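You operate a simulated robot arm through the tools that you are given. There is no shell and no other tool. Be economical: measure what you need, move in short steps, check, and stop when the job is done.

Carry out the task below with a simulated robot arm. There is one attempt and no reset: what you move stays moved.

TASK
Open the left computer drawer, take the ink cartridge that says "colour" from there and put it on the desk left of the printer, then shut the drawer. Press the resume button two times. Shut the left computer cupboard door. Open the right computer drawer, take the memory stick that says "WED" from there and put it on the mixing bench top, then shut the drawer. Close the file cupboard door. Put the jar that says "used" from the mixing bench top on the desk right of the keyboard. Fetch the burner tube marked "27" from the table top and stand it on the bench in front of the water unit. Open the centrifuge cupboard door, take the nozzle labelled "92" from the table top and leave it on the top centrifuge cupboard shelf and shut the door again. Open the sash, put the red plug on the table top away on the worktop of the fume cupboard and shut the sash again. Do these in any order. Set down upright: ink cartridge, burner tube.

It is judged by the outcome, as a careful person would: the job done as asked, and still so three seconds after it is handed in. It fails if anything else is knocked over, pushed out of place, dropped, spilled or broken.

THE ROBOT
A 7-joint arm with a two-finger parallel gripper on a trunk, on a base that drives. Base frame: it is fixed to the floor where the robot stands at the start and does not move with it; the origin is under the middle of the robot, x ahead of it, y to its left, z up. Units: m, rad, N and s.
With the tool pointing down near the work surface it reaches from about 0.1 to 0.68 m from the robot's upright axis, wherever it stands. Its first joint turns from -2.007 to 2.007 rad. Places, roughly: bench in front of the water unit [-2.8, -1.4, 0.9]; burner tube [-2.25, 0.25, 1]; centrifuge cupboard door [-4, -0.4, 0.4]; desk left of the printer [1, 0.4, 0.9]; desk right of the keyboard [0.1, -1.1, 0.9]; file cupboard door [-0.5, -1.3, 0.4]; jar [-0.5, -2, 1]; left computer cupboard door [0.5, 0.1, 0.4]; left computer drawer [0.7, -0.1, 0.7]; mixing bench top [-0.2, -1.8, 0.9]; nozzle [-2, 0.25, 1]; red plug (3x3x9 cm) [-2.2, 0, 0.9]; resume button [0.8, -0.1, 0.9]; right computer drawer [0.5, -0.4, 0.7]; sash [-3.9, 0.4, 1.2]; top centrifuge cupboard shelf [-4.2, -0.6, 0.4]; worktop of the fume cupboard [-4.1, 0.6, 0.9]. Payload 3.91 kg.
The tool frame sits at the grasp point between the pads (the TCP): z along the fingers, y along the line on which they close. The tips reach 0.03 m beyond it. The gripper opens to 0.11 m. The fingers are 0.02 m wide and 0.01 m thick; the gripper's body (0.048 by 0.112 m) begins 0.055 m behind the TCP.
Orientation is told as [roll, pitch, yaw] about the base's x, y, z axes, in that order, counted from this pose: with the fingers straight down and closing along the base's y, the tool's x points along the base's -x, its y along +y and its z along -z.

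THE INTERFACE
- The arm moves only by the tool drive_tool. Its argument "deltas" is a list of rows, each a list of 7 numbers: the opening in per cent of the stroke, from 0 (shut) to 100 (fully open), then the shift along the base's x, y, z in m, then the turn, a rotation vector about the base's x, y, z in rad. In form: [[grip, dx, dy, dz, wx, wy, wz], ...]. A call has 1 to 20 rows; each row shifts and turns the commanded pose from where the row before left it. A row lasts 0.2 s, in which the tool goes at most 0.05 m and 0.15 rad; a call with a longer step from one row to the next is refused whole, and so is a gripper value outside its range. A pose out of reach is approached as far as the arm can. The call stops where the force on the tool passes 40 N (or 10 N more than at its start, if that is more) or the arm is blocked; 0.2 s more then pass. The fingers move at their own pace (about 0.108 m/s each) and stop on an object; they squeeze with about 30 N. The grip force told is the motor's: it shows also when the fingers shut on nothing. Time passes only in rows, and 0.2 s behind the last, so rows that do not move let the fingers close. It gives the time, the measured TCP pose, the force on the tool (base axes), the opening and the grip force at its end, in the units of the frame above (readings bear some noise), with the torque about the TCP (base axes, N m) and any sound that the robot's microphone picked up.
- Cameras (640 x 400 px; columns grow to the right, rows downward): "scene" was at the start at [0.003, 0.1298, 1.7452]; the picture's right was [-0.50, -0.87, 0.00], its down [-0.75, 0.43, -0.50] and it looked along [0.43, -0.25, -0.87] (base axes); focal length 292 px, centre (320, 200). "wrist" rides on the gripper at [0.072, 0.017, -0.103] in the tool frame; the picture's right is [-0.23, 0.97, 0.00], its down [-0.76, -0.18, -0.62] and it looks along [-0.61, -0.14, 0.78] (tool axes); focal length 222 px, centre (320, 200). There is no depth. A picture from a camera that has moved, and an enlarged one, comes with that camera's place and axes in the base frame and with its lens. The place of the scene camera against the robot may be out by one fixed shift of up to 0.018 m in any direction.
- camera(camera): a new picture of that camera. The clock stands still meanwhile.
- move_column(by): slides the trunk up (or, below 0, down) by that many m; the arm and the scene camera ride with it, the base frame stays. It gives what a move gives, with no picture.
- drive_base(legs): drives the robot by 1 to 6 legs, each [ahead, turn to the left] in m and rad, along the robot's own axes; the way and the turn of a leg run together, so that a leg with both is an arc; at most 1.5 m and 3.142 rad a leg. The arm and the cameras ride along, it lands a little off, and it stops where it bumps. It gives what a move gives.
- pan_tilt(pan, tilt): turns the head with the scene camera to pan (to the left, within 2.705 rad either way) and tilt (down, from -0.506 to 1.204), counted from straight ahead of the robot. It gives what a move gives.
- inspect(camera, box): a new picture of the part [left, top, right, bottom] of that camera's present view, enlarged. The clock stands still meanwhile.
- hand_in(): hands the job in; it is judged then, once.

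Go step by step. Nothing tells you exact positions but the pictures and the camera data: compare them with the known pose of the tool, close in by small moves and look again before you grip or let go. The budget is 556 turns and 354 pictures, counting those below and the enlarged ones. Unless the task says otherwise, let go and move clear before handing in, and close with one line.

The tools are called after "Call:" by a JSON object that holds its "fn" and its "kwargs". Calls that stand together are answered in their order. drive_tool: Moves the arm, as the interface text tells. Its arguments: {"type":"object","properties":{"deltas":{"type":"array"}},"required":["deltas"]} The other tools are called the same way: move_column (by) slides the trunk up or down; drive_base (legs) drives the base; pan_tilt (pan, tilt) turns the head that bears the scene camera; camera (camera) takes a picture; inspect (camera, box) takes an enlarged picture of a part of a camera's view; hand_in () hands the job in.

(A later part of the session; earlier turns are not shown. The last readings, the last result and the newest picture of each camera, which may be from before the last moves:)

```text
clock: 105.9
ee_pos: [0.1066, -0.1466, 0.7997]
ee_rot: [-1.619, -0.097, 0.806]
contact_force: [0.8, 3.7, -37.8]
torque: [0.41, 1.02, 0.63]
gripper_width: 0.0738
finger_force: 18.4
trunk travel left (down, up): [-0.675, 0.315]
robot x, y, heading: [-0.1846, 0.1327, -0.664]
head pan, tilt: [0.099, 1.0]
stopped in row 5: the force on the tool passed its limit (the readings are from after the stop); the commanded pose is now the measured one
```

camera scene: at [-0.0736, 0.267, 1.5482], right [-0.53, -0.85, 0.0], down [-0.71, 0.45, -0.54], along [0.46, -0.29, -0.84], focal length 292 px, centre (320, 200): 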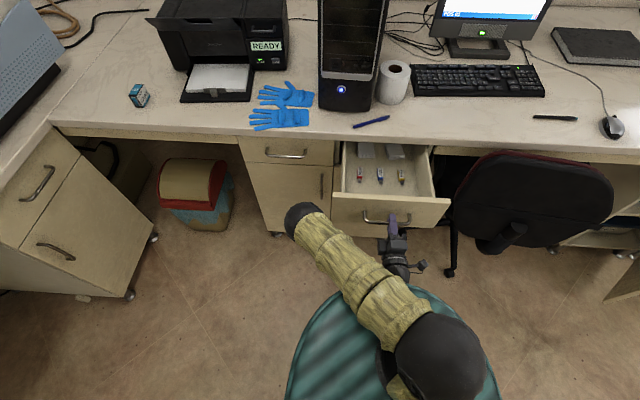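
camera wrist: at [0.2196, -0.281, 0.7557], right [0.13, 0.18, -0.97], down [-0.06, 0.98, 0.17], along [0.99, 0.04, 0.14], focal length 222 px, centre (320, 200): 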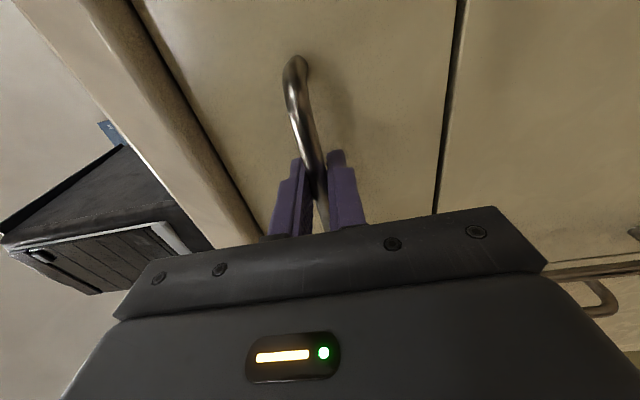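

Something is catching; I look before moving on.

Call:
{"fn": "camera", "kwargs": {"camera": "wrist"}}

Call:
{"fn": "camera", "kwargs": {"camera": "scene"}}

```text
287 pictures are left
camera wrist: at [-0.0162, -0.1266, 0.7728], right [0.26, 0.2, -0.95], down [0.06, 0.97, 0.22], along [0.96, -0.11, 0.24], focal length 222 px, centre (320, 200)
```

wrist: 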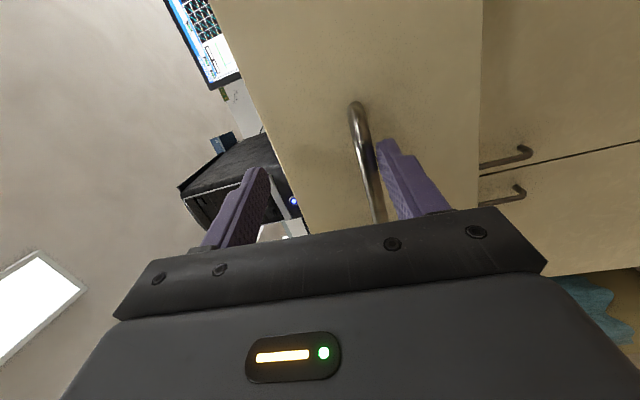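

```text
286 pictures are left
camera scene: at [-0.0742, 0.2653, 1.5478], right [-0.53, -0.85, 0.0], down [-0.71, 0.45, -0.54], along [0.46, -0.29, -0.84], focal length 292 px, centre (320, 200)
```

scene: 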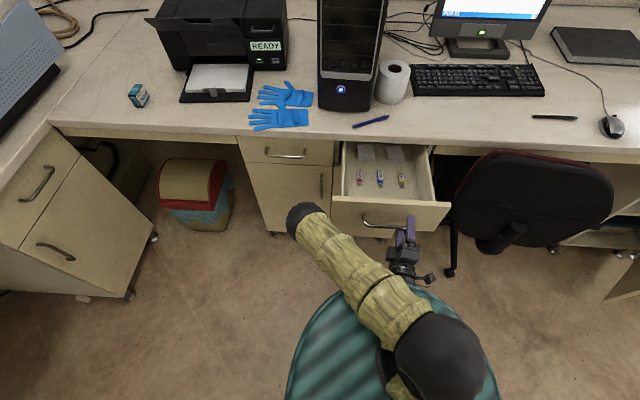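

The lower finger is hooked under the bar. I lower back to bar height, then back the base away to free it.

Call:
{"fn": "drive_tool", "kwargs": {"deltas": [[75, 0, 0, -0.015, 0, 0, 0], [75, 0, 0, -0.012, 0, 0, 0]]}}

Call:
{"fn": "camera", "kwargs": {"camera": "wrist"}}

```text
clock: 106.5
ee_pos: [0.113, -0.1531, 0.7898]
ee_rot: [-1.664, -0.124, 0.784]
contact_force: [-0.2, -0.1, -0.1]
torque: [-0.01, -0.01, 0.0]
gripper_width: 0.0823
finger_force: 0.1
trunk travel left (down, up): [-0.675, 0.315]
robot x, y, heading: [-0.1858, 0.1321, -0.657]
head pan, tilt: [0.099, 1.0]
```

```text
285 pictures are left
camera wrist: at [-0.0066, -0.13, 0.7554], right [0.31, 0.18, -0.93], down [0.07, 0.97, 0.21], along [0.95, -0.13, 0.29], focal length 222 px, centre (320, 200)
```

wrist: 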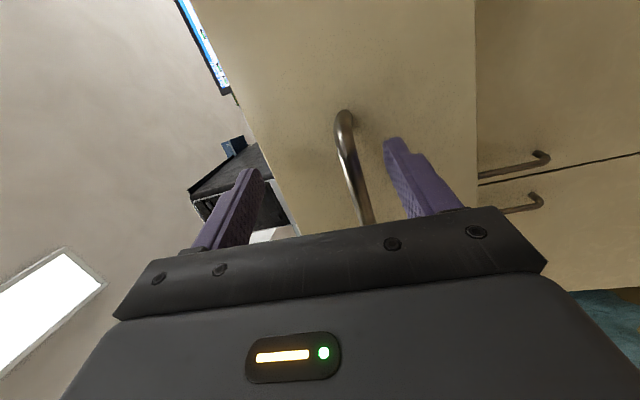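

The bar is free between the fingers now. I back the base by 0.12 m.

Call:
{"fn": "drive_base", "kwargs": {"legs": [[-0.12, 0.03]]}}

Call:
{"fn": "camera", "kwargs": {"camera": "wrist"}}

```text
clock: 107.8
ee_pos: [0.0271, -0.0689, 0.7895]
ee_rot: [-1.663, -0.128, 0.819]
contact_force: [0.6, -0.4, -0.3]
torque: [-0.01, -0.02, 0.0]
gripper_width: 0.0826
finger_force: 0.1
trunk travel left (down, up): [-0.675, 0.315]
robot x, y, heading: [-0.2861, 0.211, -0.632]
head pan, tilt: [0.099, 1.0]
```

```text
284 pictures are left
camera wrist: at [-0.0945, -0.0501, 0.7549], right [0.3, 0.19, -0.93], down [0.04, 0.98, 0.22], along [0.95, -0.1, 0.29], focal length 222 px, centre (320, 200)
```

wrist: 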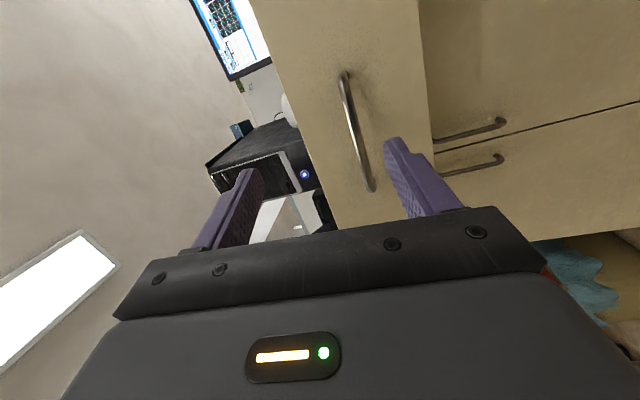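

Freed. I raise the trunk, restore the orientation (closing sideways, tilt 0.5), and check.

Call:
{"fn": "move_column", "kwargs": {"by": 0.2}}

Call:
{"fn": "drive_tool", "kwargs": {"deltas": [[50, 0, 0, 0, -0.0155, 0.0775, 0.066], [50, 0, 0, 0, -0.0155, 0.0775, 0.066], [50, 0, 0, 0, 0.0774, 0.1085, 0], [50, 0, 0, 0, 0.0774, 0.1085, 0], [50, 0, 0, 0, 0.0774, 0.1085, 0], [50, 0, 0, 0, 0.0774, 0.1085, 0], [50, 0, 0, 0, 0.0774, 0.1085, 0], [50, 0, 0, 0, 0.0774, 0.1085, 0], [50, 0, 0, 0, 0.0774, 0.1085, 0], [50, 0, 0, 0, 0.0774, 0.1085, 0]]}}

Call:
{"fn": "drive_tool", "kwargs": {"deltas": [[50, 0, 0, 0, 0.0563, -0.0401, -0.125], [50, 0, 0, 0, 0.0563, -0.0401, -0.125], [50, 0, 0, 0, 0.0563, -0.0401, -0.125], [50, 0, 0, 0, 0.0563, -0.0401, -0.125], [50, 0, 0, 0, 0.0563, -0.0401, -0.125], [50, 0, 0, 0, 0.0563, -0.0401, -0.125], [50, 0, 0, 0, 0.0563, -0.0401, -0.125], [50, 0, 0, 0, 0.0563, -0.0401, -0.125], [50, 0, 0, 0, 0.0563, -0.0401, -0.125], [50, 0, 0, 0, 0.0563, -0.0401, -0.125], [50, 0, 0, 0, 0.0563, -0.0401, -0.125]]}}

Call:
{"fn": "drive_base", "kwargs": {"legs": [[0.13, 0.01]]}}

Call:
{"fn": "camera", "kwargs": {"camera": "wrist"}}

Call:
{"fn": "camera", "kwargs": {"camera": "scene"}}

```text
clock: 109.9
ee_pos: [0.0288, -0.0684, 0.9903]
ee_rot: [-1.666, -0.13, 0.82]
contact_force: [0.1, 0.1, 0.6]
torque: [-0.03, -0.04, 0.03]
gripper_width: 0.0824
finger_force: 0.0
trunk travel left (down, up): [-0.875, 0.115]
robot x, y, heading: [-0.2844, 0.2097, -0.629]
head pan, tilt: [0.099, 1.0]
```

```text
clock: 112.1
ee_pos: [0.0355, -0.0789, 0.9755]
ee_rot: [-0.496, 0.005, 0.945]
contact_force: [0.1, -0.6, 0.1]
torque: [0.04, -0.01, -0.03]
gripper_width: 0.055
finger_force: 0.0
out of reach, approached as far as the arm can: row 5, 6, 7
trunk travel left (down, up): [-0.875, 0.115]
robot x, y, heading: [-0.2865, 0.2063, -0.632]
head pan, tilt: [0.099, 1.0]
```

```text
clock: 114.5
ee_pos: [0.0351, -0.0789, 0.9751]
ee_rot: [0.016, -0.501, -0.629]
contact_force: [-0.8, 0.1, -0.2]
torque: [0.04, 0.02, 0.02]
gripper_width: 0.055
finger_force: 0.1
trunk travel left (down, up): [-0.875, 0.115]
robot x, y, heading: [-0.2819, 0.2095, -0.63]
head pan, tilt: [0.099, 1.0]
```

```text
clock: 115.8
ee_pos: [0.1421, -0.1514, 0.9762]
ee_rot: [0.012, -0.498, -0.616]
contact_force: [-0.5, -0.3, 0.2]
torque: [0.0, 0.04, 0.0]
gripper_width: 0.0549
finger_force: 0.1
trunk travel left (down, up): [-0.875, 0.115]
robot x, y, heading: [-0.1824, 0.1341, -0.618]
head pan, tilt: [0.099, 1.0]
```

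```text
283 pictures are left
camera wrist: at [0.06, -0.074, 1.0324], right [0.72, 0.68, 0.12], down [0.2, -0.37, 0.91], along [0.66, -0.63, -0.4], focal length 222 px, centre (320, 200)
```

wrist: 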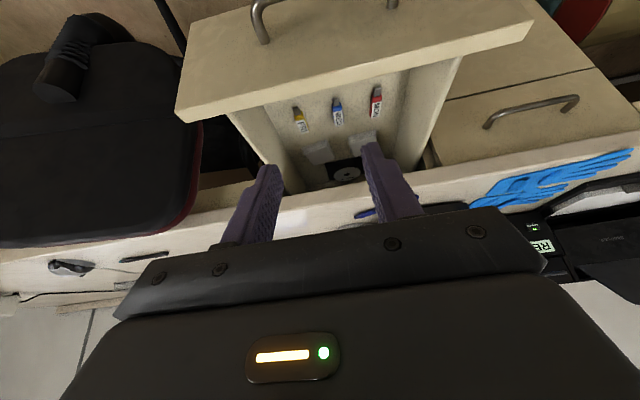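

```text
282 pictures are left
camera scene: at [-0.0719, 0.2672, 1.7486], right [-0.5, -0.87, 0.0], down [-0.73, 0.42, -0.54], along [0.47, -0.27, -0.84], focal length 292 px, centre (320, 200)
```

scene: 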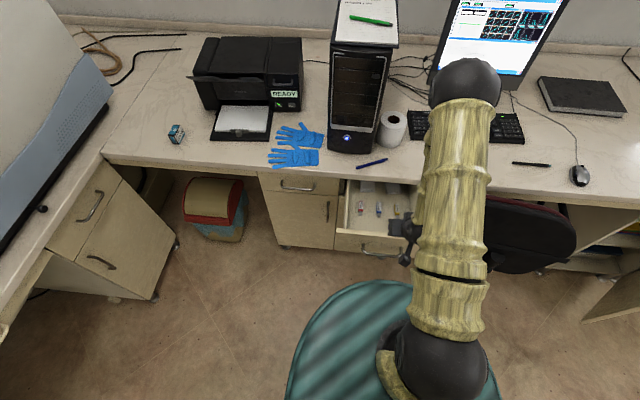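

Call:
{"fn": "drive_tool", "kwargs": {"deltas": [[50, 0.035, -0.02, -0.02, 0, 0, 0], [50, 0.035, -0.02, -0.02, 0, 0, 0], [50, 0.035, -0.02, -0.02, 0, 0, 0], [50, 0.035, -0.02, -0.02, 0, 0, 0], [50, 0.03, -0.018, -0.02, 0, 0, 0]]}}

Call:
{"fn": "camera", "kwargs": {"camera": "wrist"}}

Call:
{"fn": "inspect", "kwargs": {"camera": "scene", "box": [330, 170, 440, 260]}}

```text
clock: 117.0
ee_pos: [0.3144, -0.2498, 0.874]
ee_rot: [0.011, -0.499, -0.616]
contact_force: [-0.4, -0.4, 0.0]
torque: [0.0, 0.01, -0.02]
gripper_width: 0.055
finger_force: 0.2
trunk travel left (down, up): [-0.875, 0.115]
robot x, y, heading: [-0.18, 0.1328, -0.621]
head pan, tilt: [0.099, 1.0]
```

```text
281 pictures are left
camera wrist: at [0.2303, -0.1728, 0.9314], right [0.72, 0.68, 0.12], down [0.2, -0.37, 0.91], along [0.66, -0.63, -0.4], focal length 222 px, centre (320, 200)
```

wrist: 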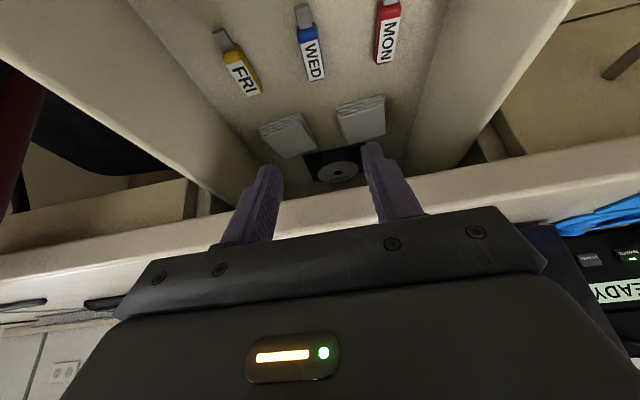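

```text
4.44 times, centred on (385, 215) of scene
camera zoom: at [-0.0725, 0.2677, 1.7486], right [-0.5, -0.87, 0.0], down [-0.73, 0.42, -0.54], along [0.47, -0.27, -0.84], focal length 1297 px, centre (31, 133)
```

zoom: 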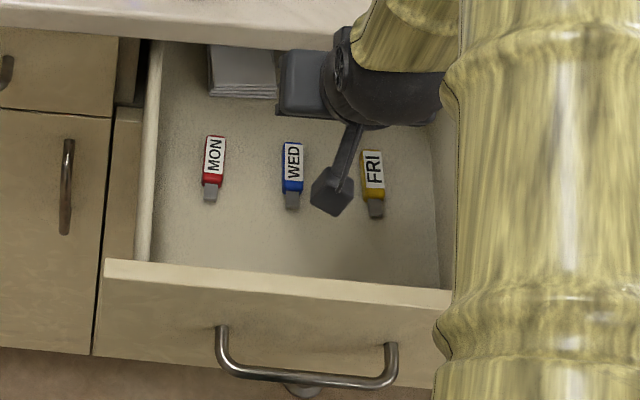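

Call:
{"fn": "drive_tool", "kwargs": {"deltas": [[40, 0.0118, -0.0084, -0.035, 0, 0, 0], [40, 0.0118, -0.0084, -0.04, 0, 0, 0], [40, 0, 0, -0.04, 0, 0, 0]]}}

Call:
{"fn": "camera", "kwargs": {"camera": "wrist"}}

```text
clock: 117.8
ee_pos: [0.3364, -0.2668, 0.7602]
ee_rot: [0.013, -0.499, -0.616]
contact_force: [0.6, -0.3, 0.6]
torque: [0.01, 0.06, -0.03]
gripper_width: 0.0442
finger_force: 0.0
trunk travel left (down, up): [-0.875, 0.115]
robot x, y, heading: [-0.1818, 0.134, -0.618]
head pan, tilt: [0.099, 1.0]
```

```text
279 pictures are left
camera wrist: at [0.2525, -0.1899, 0.8173], right [0.72, 0.68, 0.12], down [0.2, -0.37, 0.91], along [0.66, -0.63, -0.4], focal length 222 px, centre (320, 200)
```

wrist: 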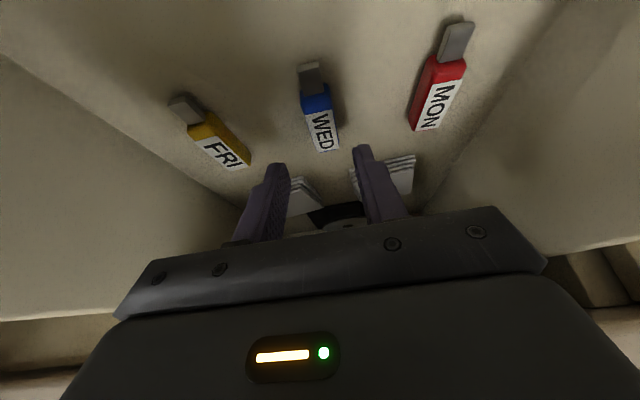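

Call:
{"fn": "drive_tool", "kwargs": {"deltas": [[40, 0, 0, -0.02, 0, 0, 0], [40, 0, 0, -0.012, 0, 0, 0], [40, 0, 0, -0.006, 0, 0, 0]]}}

Call:
{"fn": "camera", "kwargs": {"camera": "wrist"}}

```text
clock: 118.8
ee_pos: [0.3423, -0.2721, 0.7297]
ee_rot: [0.012, -0.525, -0.613]
contact_force: [1.1, -0.7, 15.1]
torque: [-0.4, 0.09, -0.18]
gripper_width: 0.044
finger_force: 0.1
trunk travel left (down, up): [-0.875, 0.115]
robot x, y, heading: [-0.1821, 0.1328, -0.617]
head pan, tilt: [0.099, 1.0]
stopped in row 3: the force on the tool passed its limit (the readings are from after the stop); the commanded pose is now the measured one
```

```text
278 pictures are left
camera wrist: at [0.2583, -0.1932, 0.7847], right [0.72, 0.68, 0.12], down [0.18, -0.35, 0.92], along [0.67, -0.64, -0.38], focal length 222 px, centre (320, 200)
```

wrist: 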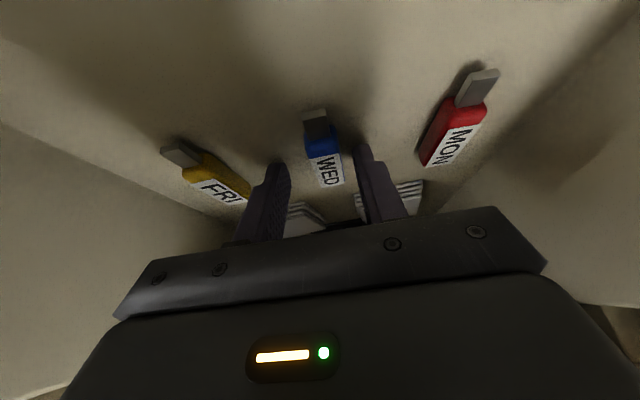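

The fingertips touch the drawer floor with the stick between them. I ease up 2 mm, close and lift.

Call:
{"fn": "drive_tool", "kwargs": {"deltas": [[40, 0, 0, 0.002, 0, 0, 0], [0, 0, 0, 0, 0, 0, 0], [0, 0, 0, 0, 0, 0, 0], [0, 0, 0, 0, 0, 0, 0], [0, 0, 0, 0.01, 0, 0, 0], [0, -0.0122, 0.0087, 0.02, 0, 0, 0]]}}

Call:
{"fn": "camera", "kwargs": {"camera": "wrist"}}

```text
clock: 120.2
ee_pos: [0.3282, -0.2597, 0.7584]
ee_rot: [0.011, -0.513, -0.615]
contact_force: [-0.2, 0.7, -0.1]
torque: [-0.02, 0.01, 0.01]
gripper_width: 0.0172
finger_force: 29.5
trunk travel left (down, up): [-0.875, 0.115]
robot x, y, heading: [-0.183, 0.1359, -0.618]
head pan, tilt: [0.099, 1.0]
```

```text
277 pictures are left
camera wrist: at [0.2429, -0.1817, 0.8138], right [0.72, 0.68, 0.12], down [0.19, -0.36, 0.91], along [0.67, -0.64, -0.39], focal length 222 px, centre (320, 200)
```

wrist: 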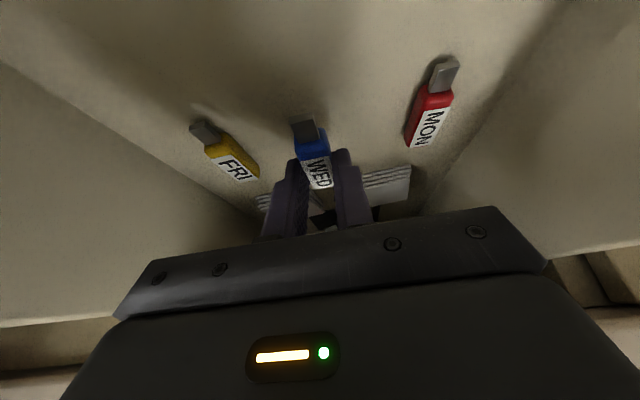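

WED is held. I lift out and will deliver it first, leaving the drawer to be shut afterwards. I lift, retreat, and look at the right part of the desk.

Call:
{"fn": "drive_tool", "kwargs": {"deltas": [[0, -0.02, 0.0143, 0.04, 0, 0, 0], [0, -0.02, 0.0143, 0.04, 0, 0, 0], [0, -0.02, 0.0143, 0.04, 0, 0, 0], [0, -0.02, 0.0143, 0.04, 0, 0, 0], [0, 0, 0, 0.045, 0, 0, 0], [0, 0, 0, 0.045, 0, 0, 0], [0, 0, 0, 0.045, 0, 0, 0]]}}

Call:
{"fn": "drive_base", "kwargs": {"legs": [[-0.35, 0], [0, -1.57], [0.75, 0]]}}

Call:
{"fn": "pan_tilt", "kwargs": {"pan": 0.6, "tilt": 0.7}}

Call:
{"fn": "camera", "kwargs": {"camera": "scene"}}

```text
clock: 121.8
ee_pos: [0.2462, -0.2029, 1.055]
ee_rot: [0.011, -0.512, -0.616]
contact_force: [-0.1, -0.2, 0.6]
torque: [0.0, -0.03, 0.0]
gripper_width: 0.0173
finger_force: 30.3
trunk travel left (down, up): [-0.875, 0.115]
robot x, y, heading: [-0.1817, 0.1364, -0.621]
head pan, tilt: [0.099, 1.0]
```

```text
clock: 131.6
ee_pos: [-1.2636, -0.6828, 1.0545]
ee_rot: [0.011, -0.513, -2.212]
contact_force: [0.5, -0.2, -0.2]
torque: [-0.03, -0.02, 0.0]
gripper_width: 0.0177
finger_force: 29.9
trunk travel left (down, up): [-0.875, 0.115]
robot x, y, heading: [-0.9119, -0.2656, -2.216]
head pan, tilt: [0.099, 1.0]
```

```text
clock: 132.5
ee_pos: [-1.2636, -0.682, 1.0544]
ee_rot: [0.012, -0.513, -2.211]
contact_force: [0.2, 0.9, 0.6]
torque: [-0.01, 0.0, -0.01]
gripper_width: 0.0176
finger_force: 30.0
trunk travel left (down, up): [-0.875, 0.115]
robot x, y, heading: [-0.9168, -0.2644, -2.219]
head pan, tilt: [0.6, 0.7]
```

```text
276 pictures are left
camera scene: at [-0.755, -0.3836, 1.7719], right [-1.0, 0.05, 0.0], down [0.03, 0.64, -0.76], along [-0.03, -0.76, -0.64], focal length 292 px, centre (320, 200)
```

scene: 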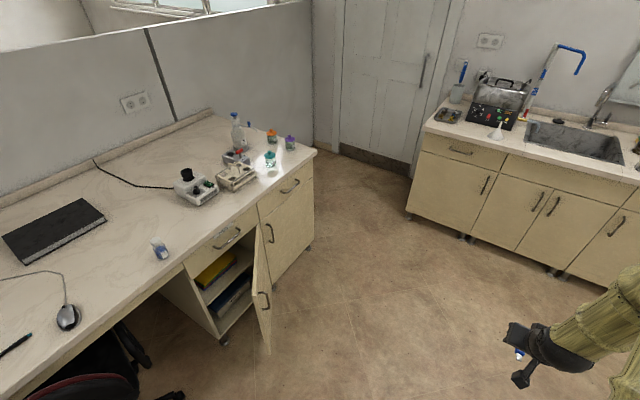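

Jars stand at the far end. I zoom to read labels.

Call:
{"fn": "inspect", "kwargs": {"camera": "scene", "box": [210, 95, 330, 195]}}

Call:
{"fn": "inspect", "kwargs": {"camera": "scene", "box": [120, 180, 330, 360]}}

```text
4.00 times, centred on (270, 145) of scene
camera zoom: at [-0.755, -0.3836, 1.7719], right [-1.0, 0.05, 0.0], down [0.03, 0.64, -0.76], along [-0.03, -0.76, -0.64], focal length 1168 px, centre (520, 420)
```

zoom: 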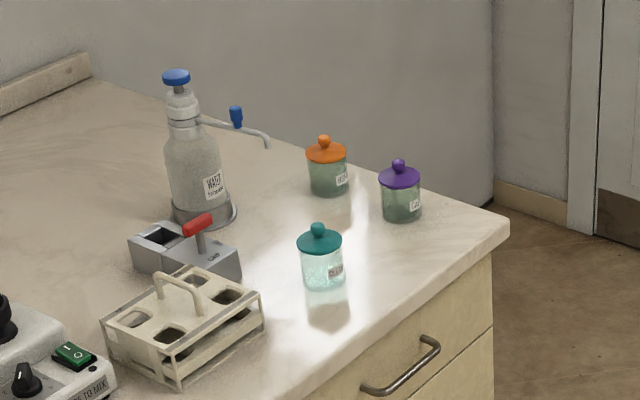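

```text
2.22 times, centred on (225, 270) of scene
camera zoom: at [-0.755, -0.3836, 1.7719], right [-1.0, 0.05, 0.0], down [0.03, 0.64, -0.76], along [-0.03, -0.76, -0.64], focal length 649 px, centre (531, 44)
```

zoom: 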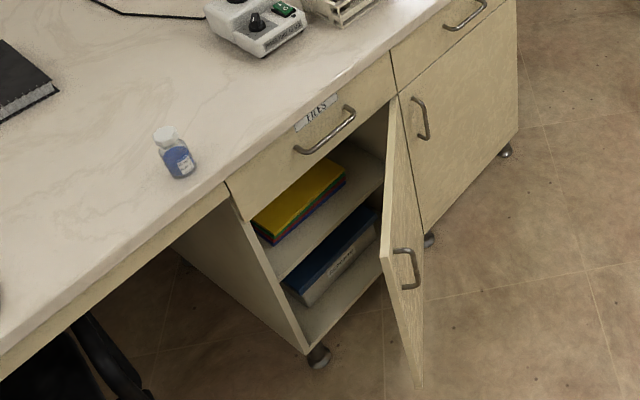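

Three jars (orange, purple, teal). The stick will go on a clear spot near the front at about n 0.55, l -1.85. I drive round to face that end.

Call:
{"fn": "drive_base", "kwargs": {"legs": [[0.98, 0.0], [0, 1.59], [0.45, 0]]}}

Call:
{"fn": "pan_tilt", "kwargs": {"pan": -0.1, "tilt": 0.9}}

Call:
{"fn": "camera", "kwargs": {"camera": "scene"}}

Call:
{"fn": "camera", "kwargs": {"camera": "wrist"}}

```text
clock: 143.7
ee_pos: [-0.728, -1.68, 1.0548]
ee_rot: [0.011, -0.515, -0.66]
contact_force: [0.3, -0.6, -0.9]
torque: [-0.01, -0.01, 0.03]
gripper_width: 0.0176
finger_force: 29.8
trunk travel left (down, up): [-0.875, 0.115]
robot x, y, heading: [-1.1417, -1.3218, -0.665]
head pan, tilt: [0.6, 0.7]
```

```text
clock: 144.8
ee_pos: [-0.7267, -1.6797, 1.0553]
ee_rot: [0.01, -0.512, -0.657]
contact_force: [-0.3, -0.1, 0.1]
torque: [0.0, 0.03, -0.03]
gripper_width: 0.0172
finger_force: 30.2
trunk travel left (down, up): [-0.875, 0.115]
robot x, y, heading: [-1.139, -1.3215, -0.665]
head pan, tilt: [-0.099, 0.901]
```

```text
273 pictures are left
camera scene: at [-1.0326, -1.2074, 1.7558], right [-0.69, -0.72, 0.0], down [-0.57, 0.54, -0.62], along [0.45, -0.43, -0.78], focal length 292 px, centre (320, 200)
```

scene: 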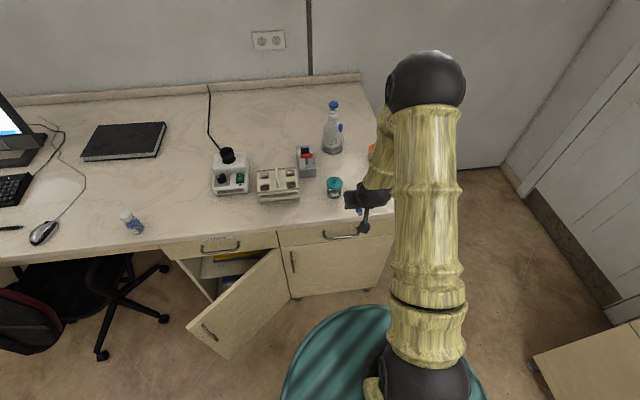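

```text
272 pictures are left
camera wrist: at [-0.8088, -1.5972, 1.1101], right [0.75, 0.65, 0.12], down [0.17, -0.36, 0.92], along [0.64, -0.66, -0.38], focal length 222 px, centre (320, 200)
```

wrist: 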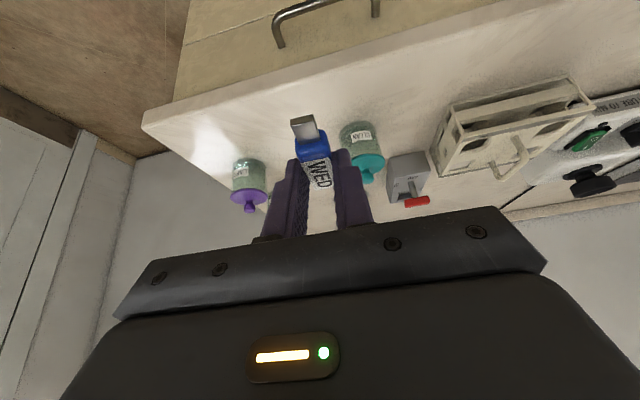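

Call:
{"fn": "inspect", "kwargs": {"camera": "wrist", "box": [210, 100, 410, 225]}}

```text
3.20 times, centred on (310, 162) of wrist
camera zoom: at [-0.8088, -1.5972, 1.1101], right [0.75, 0.65, 0.12], down [0.17, -0.36, 0.92], along [0.64, -0.66, -0.38], focal length 711 px, centre (352, 320)
```

zoom: 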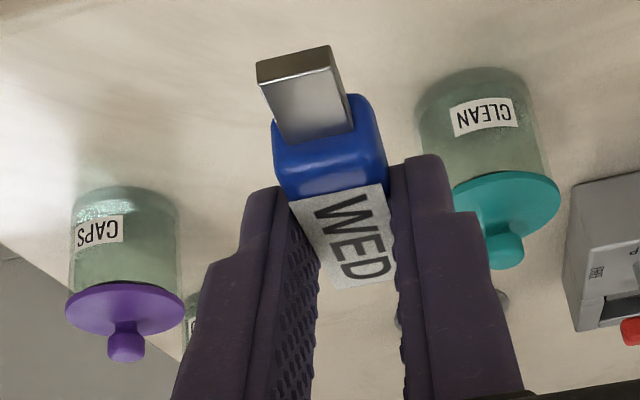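

Purple is "CAPS", teal is "CLEAN", so orange should be "USED". I place the stick between the two front jars.

Call:
{"fn": "drive_tool", "kwargs": {"deltas": [[0, 0.0189, -0.032, 0, 0, 0, 0], [0, 0.0189, -0.032, 0, 0, 0, 0], [0, 0.0189, -0.032, 0, 0, 0, 0], [0, 0.0189, -0.032, 0, 0, 0, 0], [0, 0, 0, -0.035, 0, 0, 0], [0, 0, 0, -0.035, 0, 0, 0], [0, 0, 0, -0.03, 0, 0, 0]]}}

Call:
{"fn": "camera", "kwargs": {"camera": "wrist"}}

```text
clock: 146.4
ee_pos: [-0.6516, -1.8072, 0.9547]
ee_rot: [0.01, -0.513, -0.656]
contact_force: [0.2, -0.3, -0.1]
torque: [-0.01, 0.07, 0.01]
gripper_width: 0.0175
finger_force: 29.9
trunk travel left (down, up): [-0.875, 0.115]
robot x, y, heading: [-1.1439, -1.3224, -0.665]
head pan, tilt: [-0.099, 0.901]
```

```text
270 pictures are left
camera wrist: at [-0.7336, -1.7265, 1.0102], right [0.75, 0.65, 0.12], down [0.17, -0.36, 0.92], along [0.64, -0.66, -0.38], focal length 222 px, centre (320, 200)
```

wrist: 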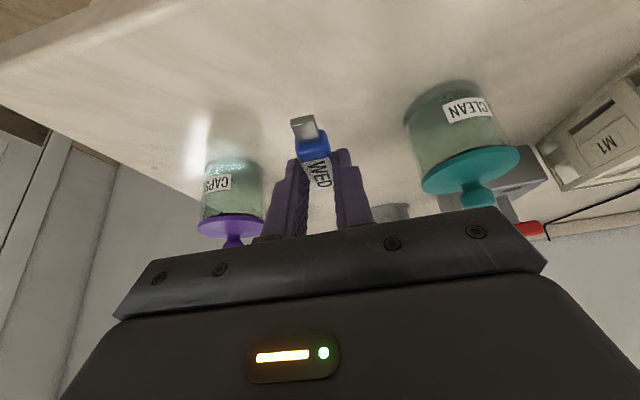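

Call:
{"fn": "drive_tool", "kwargs": {"deltas": [[0, 0, 0, -0.018, 0, 0, 0], [0, 0, 0, -0.008, 0, 0, 0], [0, 0, 0, -0.004, 0, 0, 0]]}}

Call:
{"fn": "camera", "kwargs": {"camera": "wrist"}}

```text
clock: 147.2
ee_pos: [-0.6515, -1.808, 0.925]
ee_rot: [0.013, -0.512, -0.659]
contact_force: [1.0, -0.5, 0.4]
torque: [-0.02, 0.0, 0.01]
gripper_width: 0.0175
finger_force: 30.2
trunk travel left (down, up): [-0.875, 0.115]
robot x, y, heading: [-1.1404, -1.3232, -0.669]
head pan, tilt: [-0.099, 0.901]
```

```text
269 pictures are left
camera wrist: at [-0.7326, -1.7255, 0.9795], right [0.75, 0.65, 0.12], down [0.17, -0.36, 0.92], along [0.64, -0.66, -0.38], focal length 222 px, centre (320, 200)
```

wrist: 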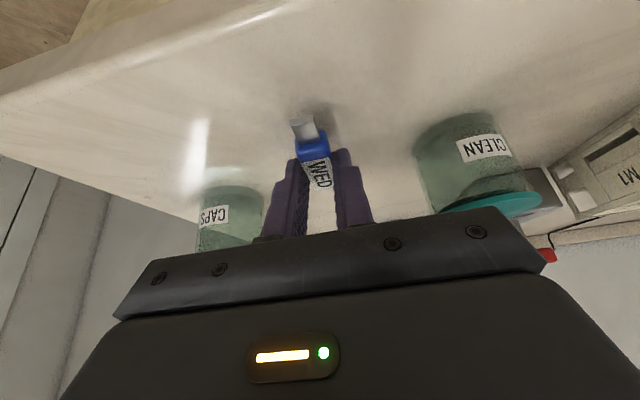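

Call:
{"fn": "drive_tool", "kwargs": {"deltas": [[0, 0, 0, -0.005, 0, 0, 0], [0, 0, 0, -0.003, 0, 0, 0]]}}

```text
clock: 147.8
ee_pos: [-0.6521, -1.807, 0.9165]
ee_rot: [0.01, -0.513, -0.658]
contact_force: [0.2, -1.1, -0.6]
torque: [-0.03, 0.01, 0.01]
gripper_width: 0.0174
finger_force: 29.9
trunk travel left (down, up): [-0.875, 0.115]
robot x, y, heading: [-1.1394, -1.3237, -0.664]
head pan, tilt: [-0.099, 0.901]
```

Call:
{"fn": "drive_tool", "kwargs": {"deltas": [[0, 0, 0, -0.004, 0, 0, 0], [0, 0, 0, -0.004, 0, 0, 0], [0, 0, 0, -0.004, 0, 0, 0], [0, 0, 0, -0.004, 0, 0, 0]]}}

Call:
{"fn": "camera", "kwargs": {"camera": "wrist"}}

```text
clock: 148.7
ee_pos: [-0.6507, -1.8096, 0.9111]
ee_rot: [0.008, -0.531, -0.655]
contact_force: [-5.3, 5.5, 22.3]
torque: [0.03, 0.27, -0.02]
gripper_width: 0.0174
finger_force: 29.6
trunk travel left (down, up): [-0.875, 0.115]
robot x, y, heading: [-1.1391, -1.3215, -0.663]
head pan, tilt: [-0.099, 0.901]
stopped in row 4: the force on the tool passed its limit (the readings are from after the stop); the commanded pose is now the measured one
```

```text
268 pictures are left
camera wrist: at [-0.732, -1.7271, 0.9647], right [0.75, 0.65, 0.12], down [0.16, -0.35, 0.92], along [0.65, -0.67, -0.37], focal length 222 px, centre (320, 200)
```

wrist: 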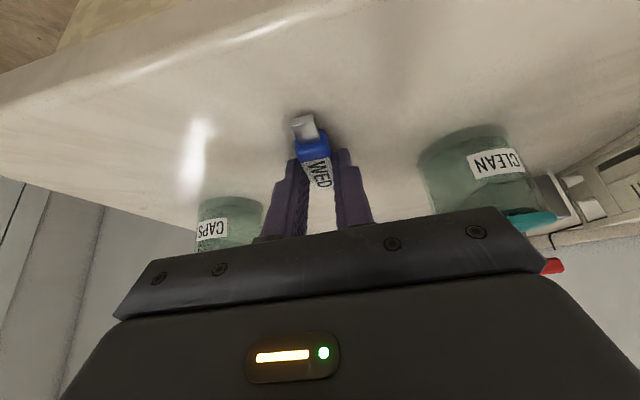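

Contact with the bench top. I release gently and withdraw along the tool axis.

Call:
{"fn": "drive_tool", "kwargs": {"deltas": [[0, 0, 0, 0.003, 0, 0, 0], [20, 0, 0, 0, 0, 0, 0], [30, 0, 0, 0, 0, 0, 0], [30, 0, 0, 0, 0, 0, 0], [30, -0.016, 0.0125, 0.035, 0, 0, 0], [30, -0.016, 0.0125, 0.035, 0, 0, 0], [30, -0.016, 0.0125, 0.035, 0, 0, 0], [30, -0.016, 0.0125, 0.035, 0, 0, 0]]}}

Call:
{"fn": "camera", "kwargs": {"camera": "wrist"}}

Call:
{"fn": "camera", "kwargs": {"camera": "scene"}}

```text
clock: 150.5
ee_pos: [-0.7161, -1.7599, 1.0498]
ee_rot: [0.011, -0.521, -0.659]
contact_force: [0.3, 0.0, -0.3]
torque: [0.01, 0.0, 0.01]
gripper_width: 0.033
finger_force: 0.0
trunk travel left (down, up): [-0.875, 0.115]
robot x, y, heading: [-1.1376, -1.3216, -0.663]
head pan, tilt: [-0.099, 0.901]
```

```text
267 pictures are left
camera wrist: at [-0.7961, -1.6779, 1.1033], right [0.75, 0.65, 0.12], down [0.16, -0.36, 0.92], along [0.64, -0.67, -0.38], focal length 222 px, centre (320, 200)
```

wrist: 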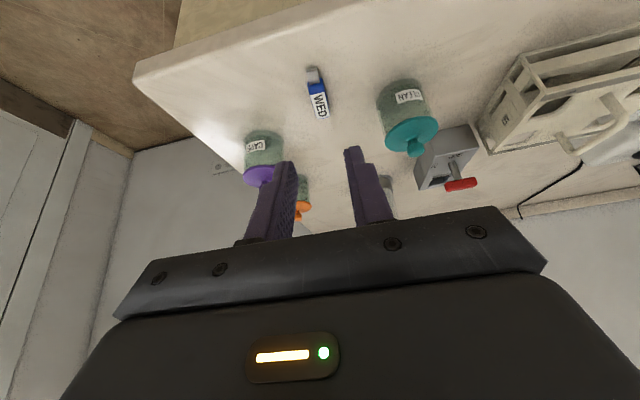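

```text
266 pictures are left
camera scene: at [-1.034, -1.2067, 1.7558], right [-0.69, -0.72, 0.0], down [-0.56, 0.54, -0.62], along [0.45, -0.43, -0.78], focal length 292 px, centre (320, 200)
```

scene: 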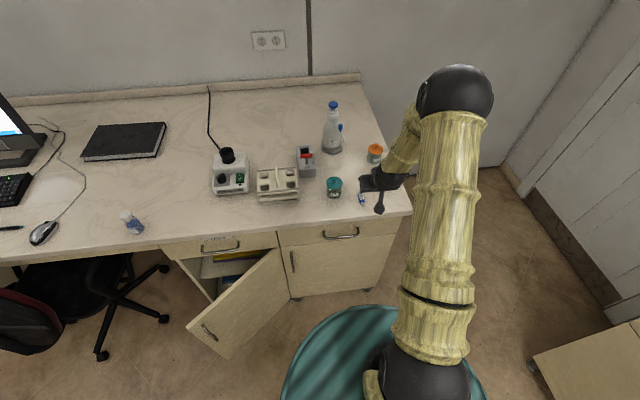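

The stick lies on the bench top. I confirm the orange jar's label.

Call:
{"fn": "inspect", "kwargs": {"camera": "scene", "box": [320, 90, 420, 220]}}

Call:
{"fn": "drive_base", "kwargs": {"legs": [[0.12, 0.0]]}}

Call:
{"fn": "camera", "kwargs": {"camera": "wrist"}}

```text
3.08 times, centred on (370, 155) of scene
camera zoom: at [-1.034, -1.2067, 1.7558], right [-0.69, -0.72, 0.0], down [-0.56, 0.54, -0.62], along [0.45, -0.43, -0.78], focal length 898 px, centre (166, 338)
```

zoom: 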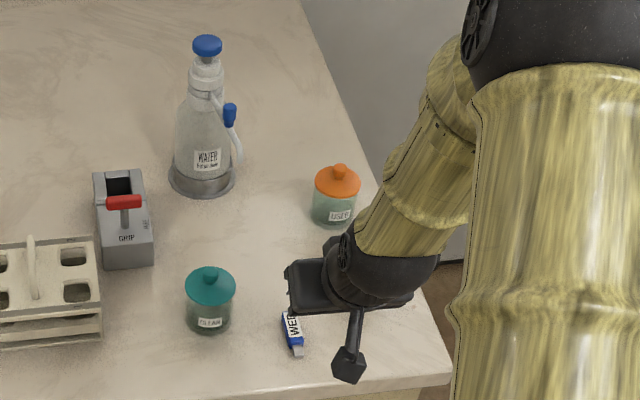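

```text
clock: 151.8
ee_pos: [-0.6188, -1.8366, 1.0481]
ee_rot: [0.009, -0.521, -0.656]
contact_force: [0.2, -0.2, -0.6]
torque: [0.0, -0.02, 0.01]
gripper_width: 0.033
finger_force: 0.1
trunk travel left (down, up): [-0.875, 0.115]
robot x, y, heading: [-1.0446, -1.3941, -0.665]
head pan, tilt: [-0.099, 0.901]
```

```text
264 pictures are left
camera wrist: at [-0.6996, -1.7539, 1.102], right [0.75, 0.65, 0.12], down [0.17, -0.36, 0.92], along [0.64, -0.67, -0.38], focal length 222 px, centre (320, 200)
```

wrist: 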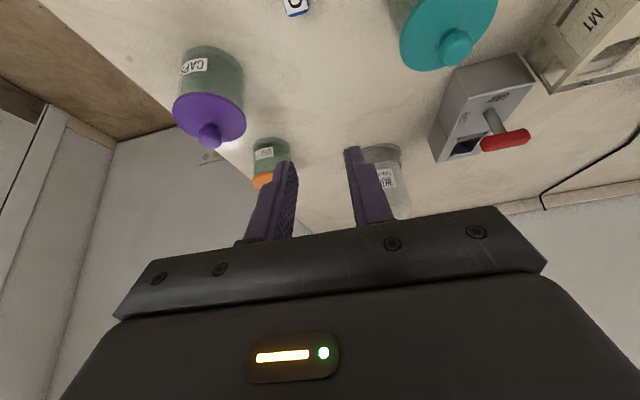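

Orange is "USED". I yaw the tool to the right so that the hand and camera avoid the CAPS jar, open up, and add some tilt.

Call:
{"fn": "drive_tool", "kwargs": {"deltas": [[95, 0, 0, 0.01, 0, 0, -0.132], [95, 0, 0, 0.01, 0, 0, -0.132], [95, 0, 0, 0, 0, 0, -0.132], [95, 0, 0, 0, 0, 0, -0.132], [95, 0, 0, 0, 0, 0, -0.132], [95, 0, 0, 0, -0.1355, -0.0353, 0], [95, 0, 0, 0, -0.1355, -0.0353, 0]]}}

Call:
{"fn": "camera", "kwargs": {"camera": "wrist"}}

```text
clock: 153.4
ee_pos: [-0.618, -1.8358, 1.0695]
ee_rot: [0.008, -0.805, -1.318]
contact_force: [0.9, -0.7, 0.7]
torque: [-0.02, 0.0, 0.0]
gripper_width: 0.1044
finger_force: 0.0
trunk travel left (down, up): [-0.875, 0.115]
robot x, y, heading: [-1.0467, -1.3973, -0.668]
head pan, tilt: [-0.099, 0.901]
```

```text
263 pictures are left
camera wrist: at [-0.6343, -1.7103, 1.0889], right [0.98, 0.1, 0.17], down [-0.16, -0.12, 0.98], along [0.12, -0.99, -0.11], focal length 222 px, centre (320, 200)
```

wrist: 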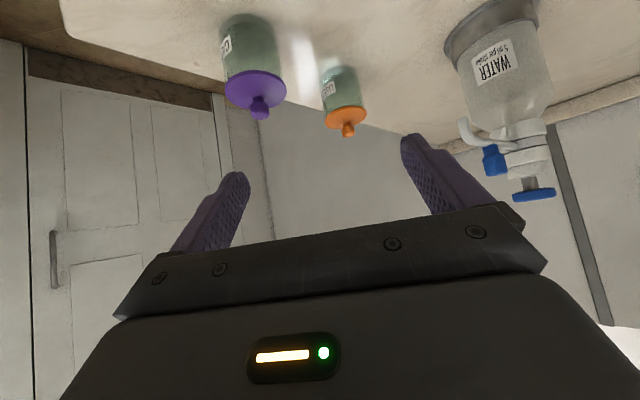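

The jar is at about (-0.546, -1.992), roughly 5 cm wide. I move above it, staying clear of the wash bottle spout.

Call:
{"fn": "drive_tool", "kwargs": {"deltas": [[75, 0.018, -0.039, 0, 0, 0, 0], [75, 0.018, -0.039, 0, 0, 0, 0], [75, 0.018, -0.039, 0, 0, 0, 0], [75, 0.018, -0.039, 0, 0, 0, 0], [75, 0, 0, -0.03, 0, 0, 0]]}}

Call:
{"fn": "camera", "kwargs": {"camera": "wrist"}}

Call:
{"fn": "camera", "kwargs": {"camera": "scene"}}

```text
clock: 154.6
ee_pos: [-0.5476, -1.9908, 1.0392]
ee_rot: [0.008, -0.803, -1.319]
contact_force: [0.7, 0.1, -0.3]
torque: [-0.01, -0.03, 0.03]
gripper_width: 0.0823
finger_force: 0.0
trunk travel left (down, up): [-0.875, 0.115]
robot x, y, heading: [-1.0468, -1.3972, -0.668]
head pan, tilt: [-0.099, 0.901]
```

```text
262 pictures are left
camera wrist: at [-0.5642, -1.8658, 1.0592], right [0.98, 0.1, 0.17], down [-0.16, -0.12, 0.98], along [0.12, -0.99, -0.11], focal length 222 px, centre (320, 200)
```

wrist: 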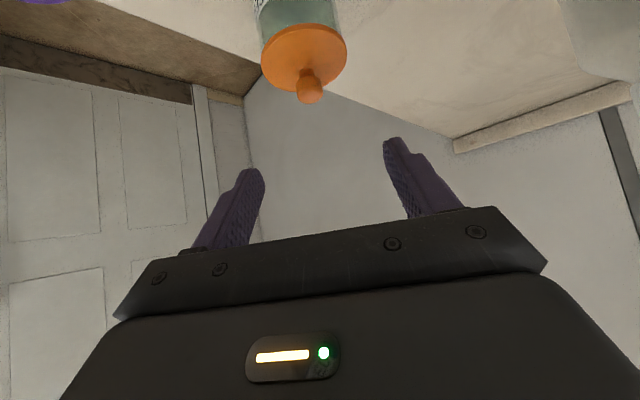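

```text
261 pictures are left
camera scene: at [-0.9377, -1.2816, 1.7558], right [-0.69, -0.72, 0.0], down [-0.57, 0.54, -0.62], along [0.45, -0.43, -0.78], focal length 292 px, centre (320, 200)
```

scene: 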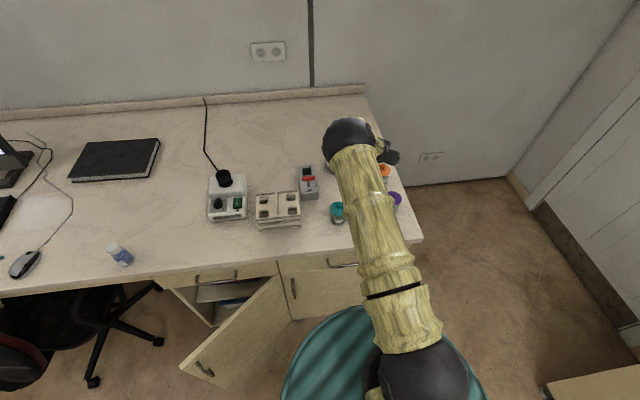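

Call:
{"fn": "drive_tool", "kwargs": {"deltas": [[75, 0.006, -0.014, -0.03, 0, 0, 0], [75, 0, 0, -0.03, 0, 0, 0], [75, 0, 0, -0.03, 0, 0, 0], [75, 0, 0, -0.022, 0, 0, 0]]}}

Call:
{"fn": "camera", "kwargs": {"camera": "wrist"}}

```text
clock: 155.6
ee_pos: [-0.542, -2.0071, 0.9267]
ee_rot: [0.011, -0.801, -1.319]
contact_force: [-0.2, 0.4, -0.1]
torque: [0.0, 0.0, 0.02]
gripper_width: 0.0826
finger_force: 0.0
trunk travel left (down, up): [-0.875, 0.115]
robot x, y, heading: [-1.0462, -1.3948, -0.665]
head pan, tilt: [-0.099, 0.901]
```

```text
260 pictures are left
camera wrist: at [-0.5582, -1.881, 0.948], right [0.98, 0.1, 0.17], down [-0.16, -0.13, 0.98], along [0.12, -0.99, -0.11], focal length 222 px, centre (320, 200)
```

wrist: 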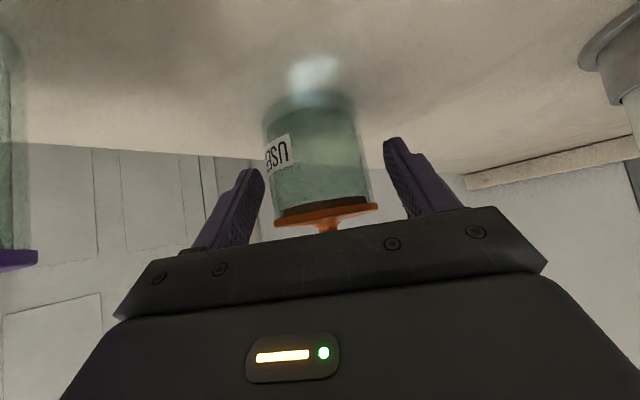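

The USED jar is between the fingers. I close and lift.

Call:
{"fn": "drive_tool", "kwargs": {"deltas": [[0, 0, 0, 0, 0, 0, 0], [0, 0, 0, 0, 0, 0, 0], [0, 0, 0, 0, 0, 0, 0], [0, 0, 0, 0.01, 0, 0, 0]]}}

Call:
{"fn": "camera", "kwargs": {"camera": "wrist"}}

```text
clock: 156.6
ee_pos: [-0.5421, -2.0046, 0.9367]
ee_rot: [0.009, -0.802, -1.317]
contact_force: [0.2, 0.0, -4.1]
torque: [0.0, 0.01, 0.0]
gripper_width: 0.0593
finger_force: 30.1
trunk travel left (down, up): [-0.875, 0.115]
robot x, y, heading: [-1.0435, -1.3957, -0.666]
head pan, tilt: [-0.099, 0.901]
heard: snap
```

```text
259 pictures are left
camera wrist: at [-0.5577, -1.8806, 0.9564], right [0.98, 0.1, 0.17], down [-0.16, -0.13, 0.98], along [0.12, -0.99, -0.11], focal length 222 px, centre (320, 200)
```

wrist: 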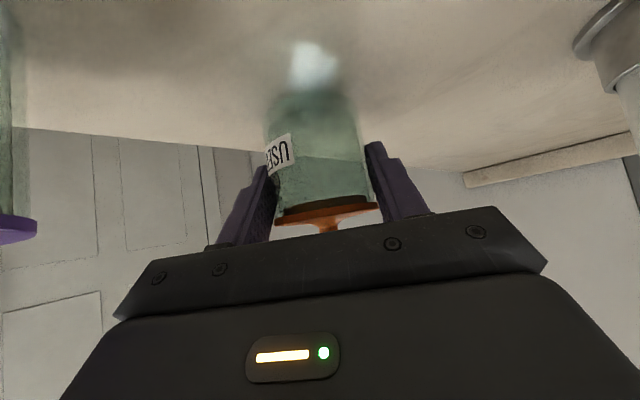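

A "snap" was heard; the jar seems held (4 N load). I zoom to check for damage.

Call:
{"fn": "inspect", "kwargs": {"camera": "wrist", "box": [220, 30, 420, 250]}}

Call:
{"fn": "inspect", "kwargs": {"camera": "scene", "box": [300, 110, 440, 250]}}

```text
1.82 times, centred on (320, 140) of wrist
camera zoom: at [-0.5577, -1.8806, 0.9564], right [0.98, 0.1, 0.17], down [-0.16, -0.13, 0.98], along [0.12, -0.99, -0.11], focal length 404 px, centre (320, 309)
```

zoom: 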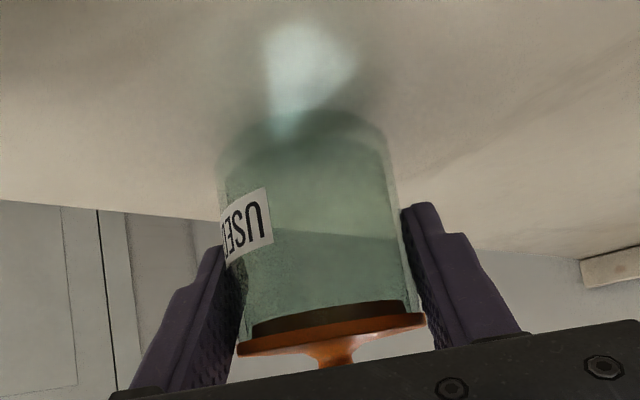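

```text
2.86 times, centred on (370, 180) of scene
camera zoom: at [-0.9383, -1.2818, 1.7558], right [-0.69, -0.72, 0.0], down [-0.57, 0.54, -0.62], along [0.45, -0.43, -0.78], focal length 834 px, centre (177, 257)
```

zoom: 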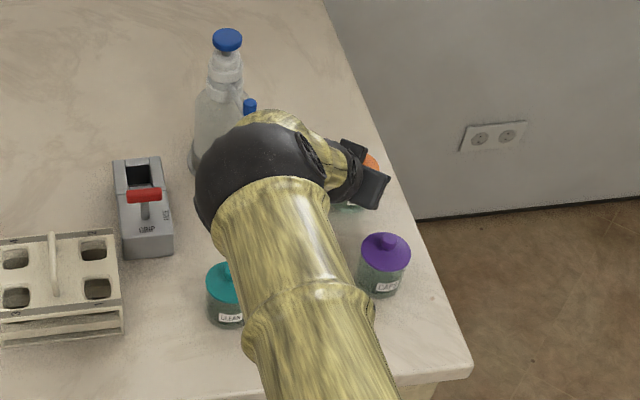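

The jar looks intact and upright. I lift it clear and retract over the other jars at height.

Call:
{"fn": "drive_tool", "kwargs": {"deltas": [[0, 0, 0, 0.04, 0, 0, 0], [0, 0, 0, 0.04, 0, 0, 0], [0, 0, 0, 0.04, 0, 0, 0], [0, 0, 0, 0.04, 0, 0, 0], [0, -0.0135, 0.0375, 0, 0, 0, 0.0815], [0, -0.0135, 0.0375, 0, 0, 0, 0.0815], [0, -0.0135, 0.0375, 0, 0, 0, 0.0815], [0, -0.0135, 0.0375, 0, 0, 0, 0.0815], [0, -0.0135, 0.0375, 0, 0, 0, 0.0815], [0, -0.0135, 0.0375, 0, 0, 0, 0.0815], [0, -0.0135, 0.0375, 0, 0, 0, 0.0815], [0, -0.0135, 0.0375, 0, 0, 0, 0.0815]]}}

Call:
{"fn": "camera", "kwargs": {"camera": "wrist"}}

Call:
{"fn": "camera", "kwargs": {"camera": "scene"}}

```text
clock: 159.2
ee_pos: [-0.65, -1.7048, 1.0956]
ee_rot: [0.01, -0.804, -0.665]
contact_force: [-0.5, 0.2, -3.2]
torque: [0.01, 0.01, 0.05]
gripper_width: 0.0591
finger_force: 30.2
trunk travel left (down, up): [-0.875, 0.115]
robot x, y, heading: [-1.0481, -1.3959, -0.668]
head pan, tilt: [-0.099, 0.901]
```

```text
256 pictures are left
camera wrist: at [-0.738, -1.6155, 1.117], right [0.72, 0.67, 0.17], down [-0.05, -0.2, 0.98], along [0.69, -0.71, -0.11], focal length 222 px, centre (320, 200)
```

wrist: 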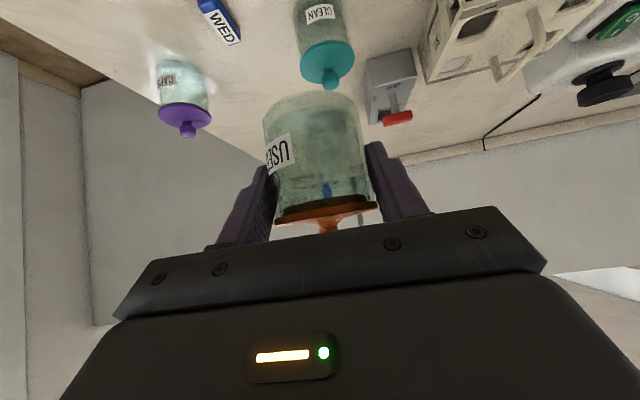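

```text
255 pictures are left
camera scene: at [-0.9384, -1.2811, 1.7558], right [-0.69, -0.72, 0.0], down [-0.57, 0.54, -0.62], along [0.45, -0.43, -0.78], focal length 292 px, centre (320, 200)
```

scene: 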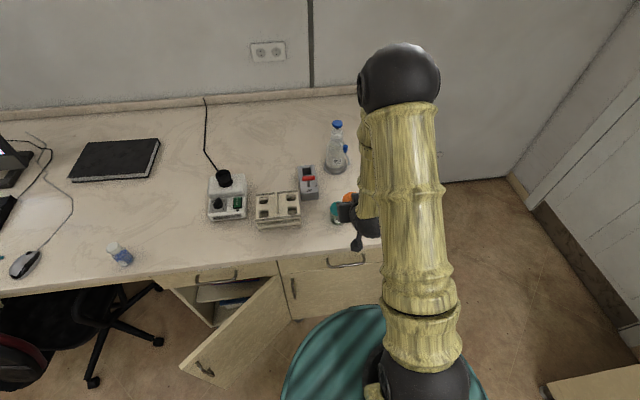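

I drive along the desk to in front of the spot right of the mouse, staying back from the open file door.

Call:
{"fn": "drive_base", "kwargs": {"legs": [[-0.47, 0], [0, 1.619], [0.84, 0], [0, -1.571]]}}

Call:
{"fn": "camera", "kwargs": {"camera": "scene"}}

```text
clock: 173.8
ee_pos: [-0.5149, -0.6819, 1.0948]
ee_rot: [0.011, -0.804, -0.579]
contact_force: [0.7, -0.2, -3.9]
torque: [0.04, 0.04, -0.01]
gripper_width: 0.0591
finger_force: 29.5
trunk travel left (down, up): [-0.875, 0.115]
robot x, y, heading: [-0.9342, -0.4079, -0.583]
head pan, tilt: [-0.099, 0.901]
heard: snap
```

```text
254 pictures are left
camera scene: at [-0.8387, -0.2856, 1.7558], right [-0.63, -0.78, 0.0], down [-0.61, 0.49, -0.62], along [0.48, -0.39, -0.78], focal length 292 px, centre (320, 200)
```

scene: 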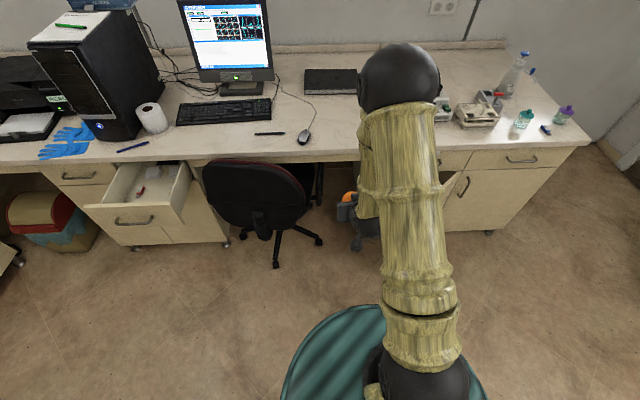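

That "snap" came again with nothing touched, so it's probably ambient. I go forward.

Call:
{"fn": "drive_base", "kwargs": {"legs": [[0.3, -0.04]]}}

Call:
{"fn": "camera", "kwargs": {"camera": "wrist"}}

Call:
{"fn": "camera", "kwargs": {"camera": "scene"}}

```text
clock: 175.9
ee_pos: [-0.2776, -0.8662, 1.0947]
ee_rot: [0.01, -0.801, -0.615]
contact_force: [0.1, -0.3, -3.7]
torque: [0.05, 0.02, -0.04]
gripper_width: 0.0592
finger_force: 30.0
trunk travel left (down, up): [-0.875, 0.115]
robot x, y, heading: [-0.6903, -0.5754, -0.617]
head pan, tilt: [-0.099, 0.901]
```

```text
253 pictures are left
camera wrist: at [-0.3701, -0.7815, 1.1163], right [0.69, 0.71, 0.17], down [-0.04, -0.2, 0.98], along [0.73, -0.68, -0.11], focal length 222 px, centre (320, 200)
```

wrist: 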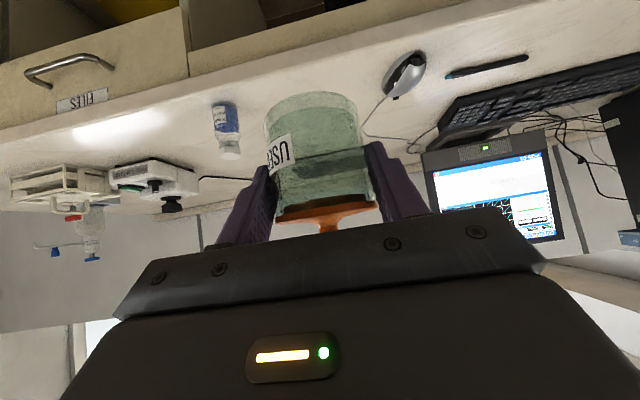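

```text
252 pictures are left
camera scene: at [-0.5861, -0.4581, 1.7558], right [-0.66, -0.75, 0.0], down [-0.59, 0.51, -0.62], along [0.47, -0.41, -0.78], focal length 292 px, centre (320, 200)
```

scene: 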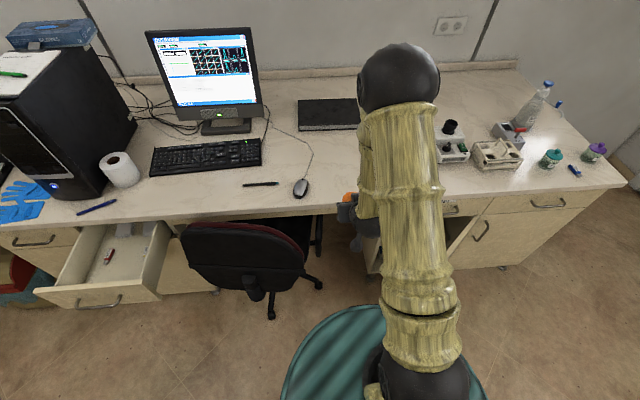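

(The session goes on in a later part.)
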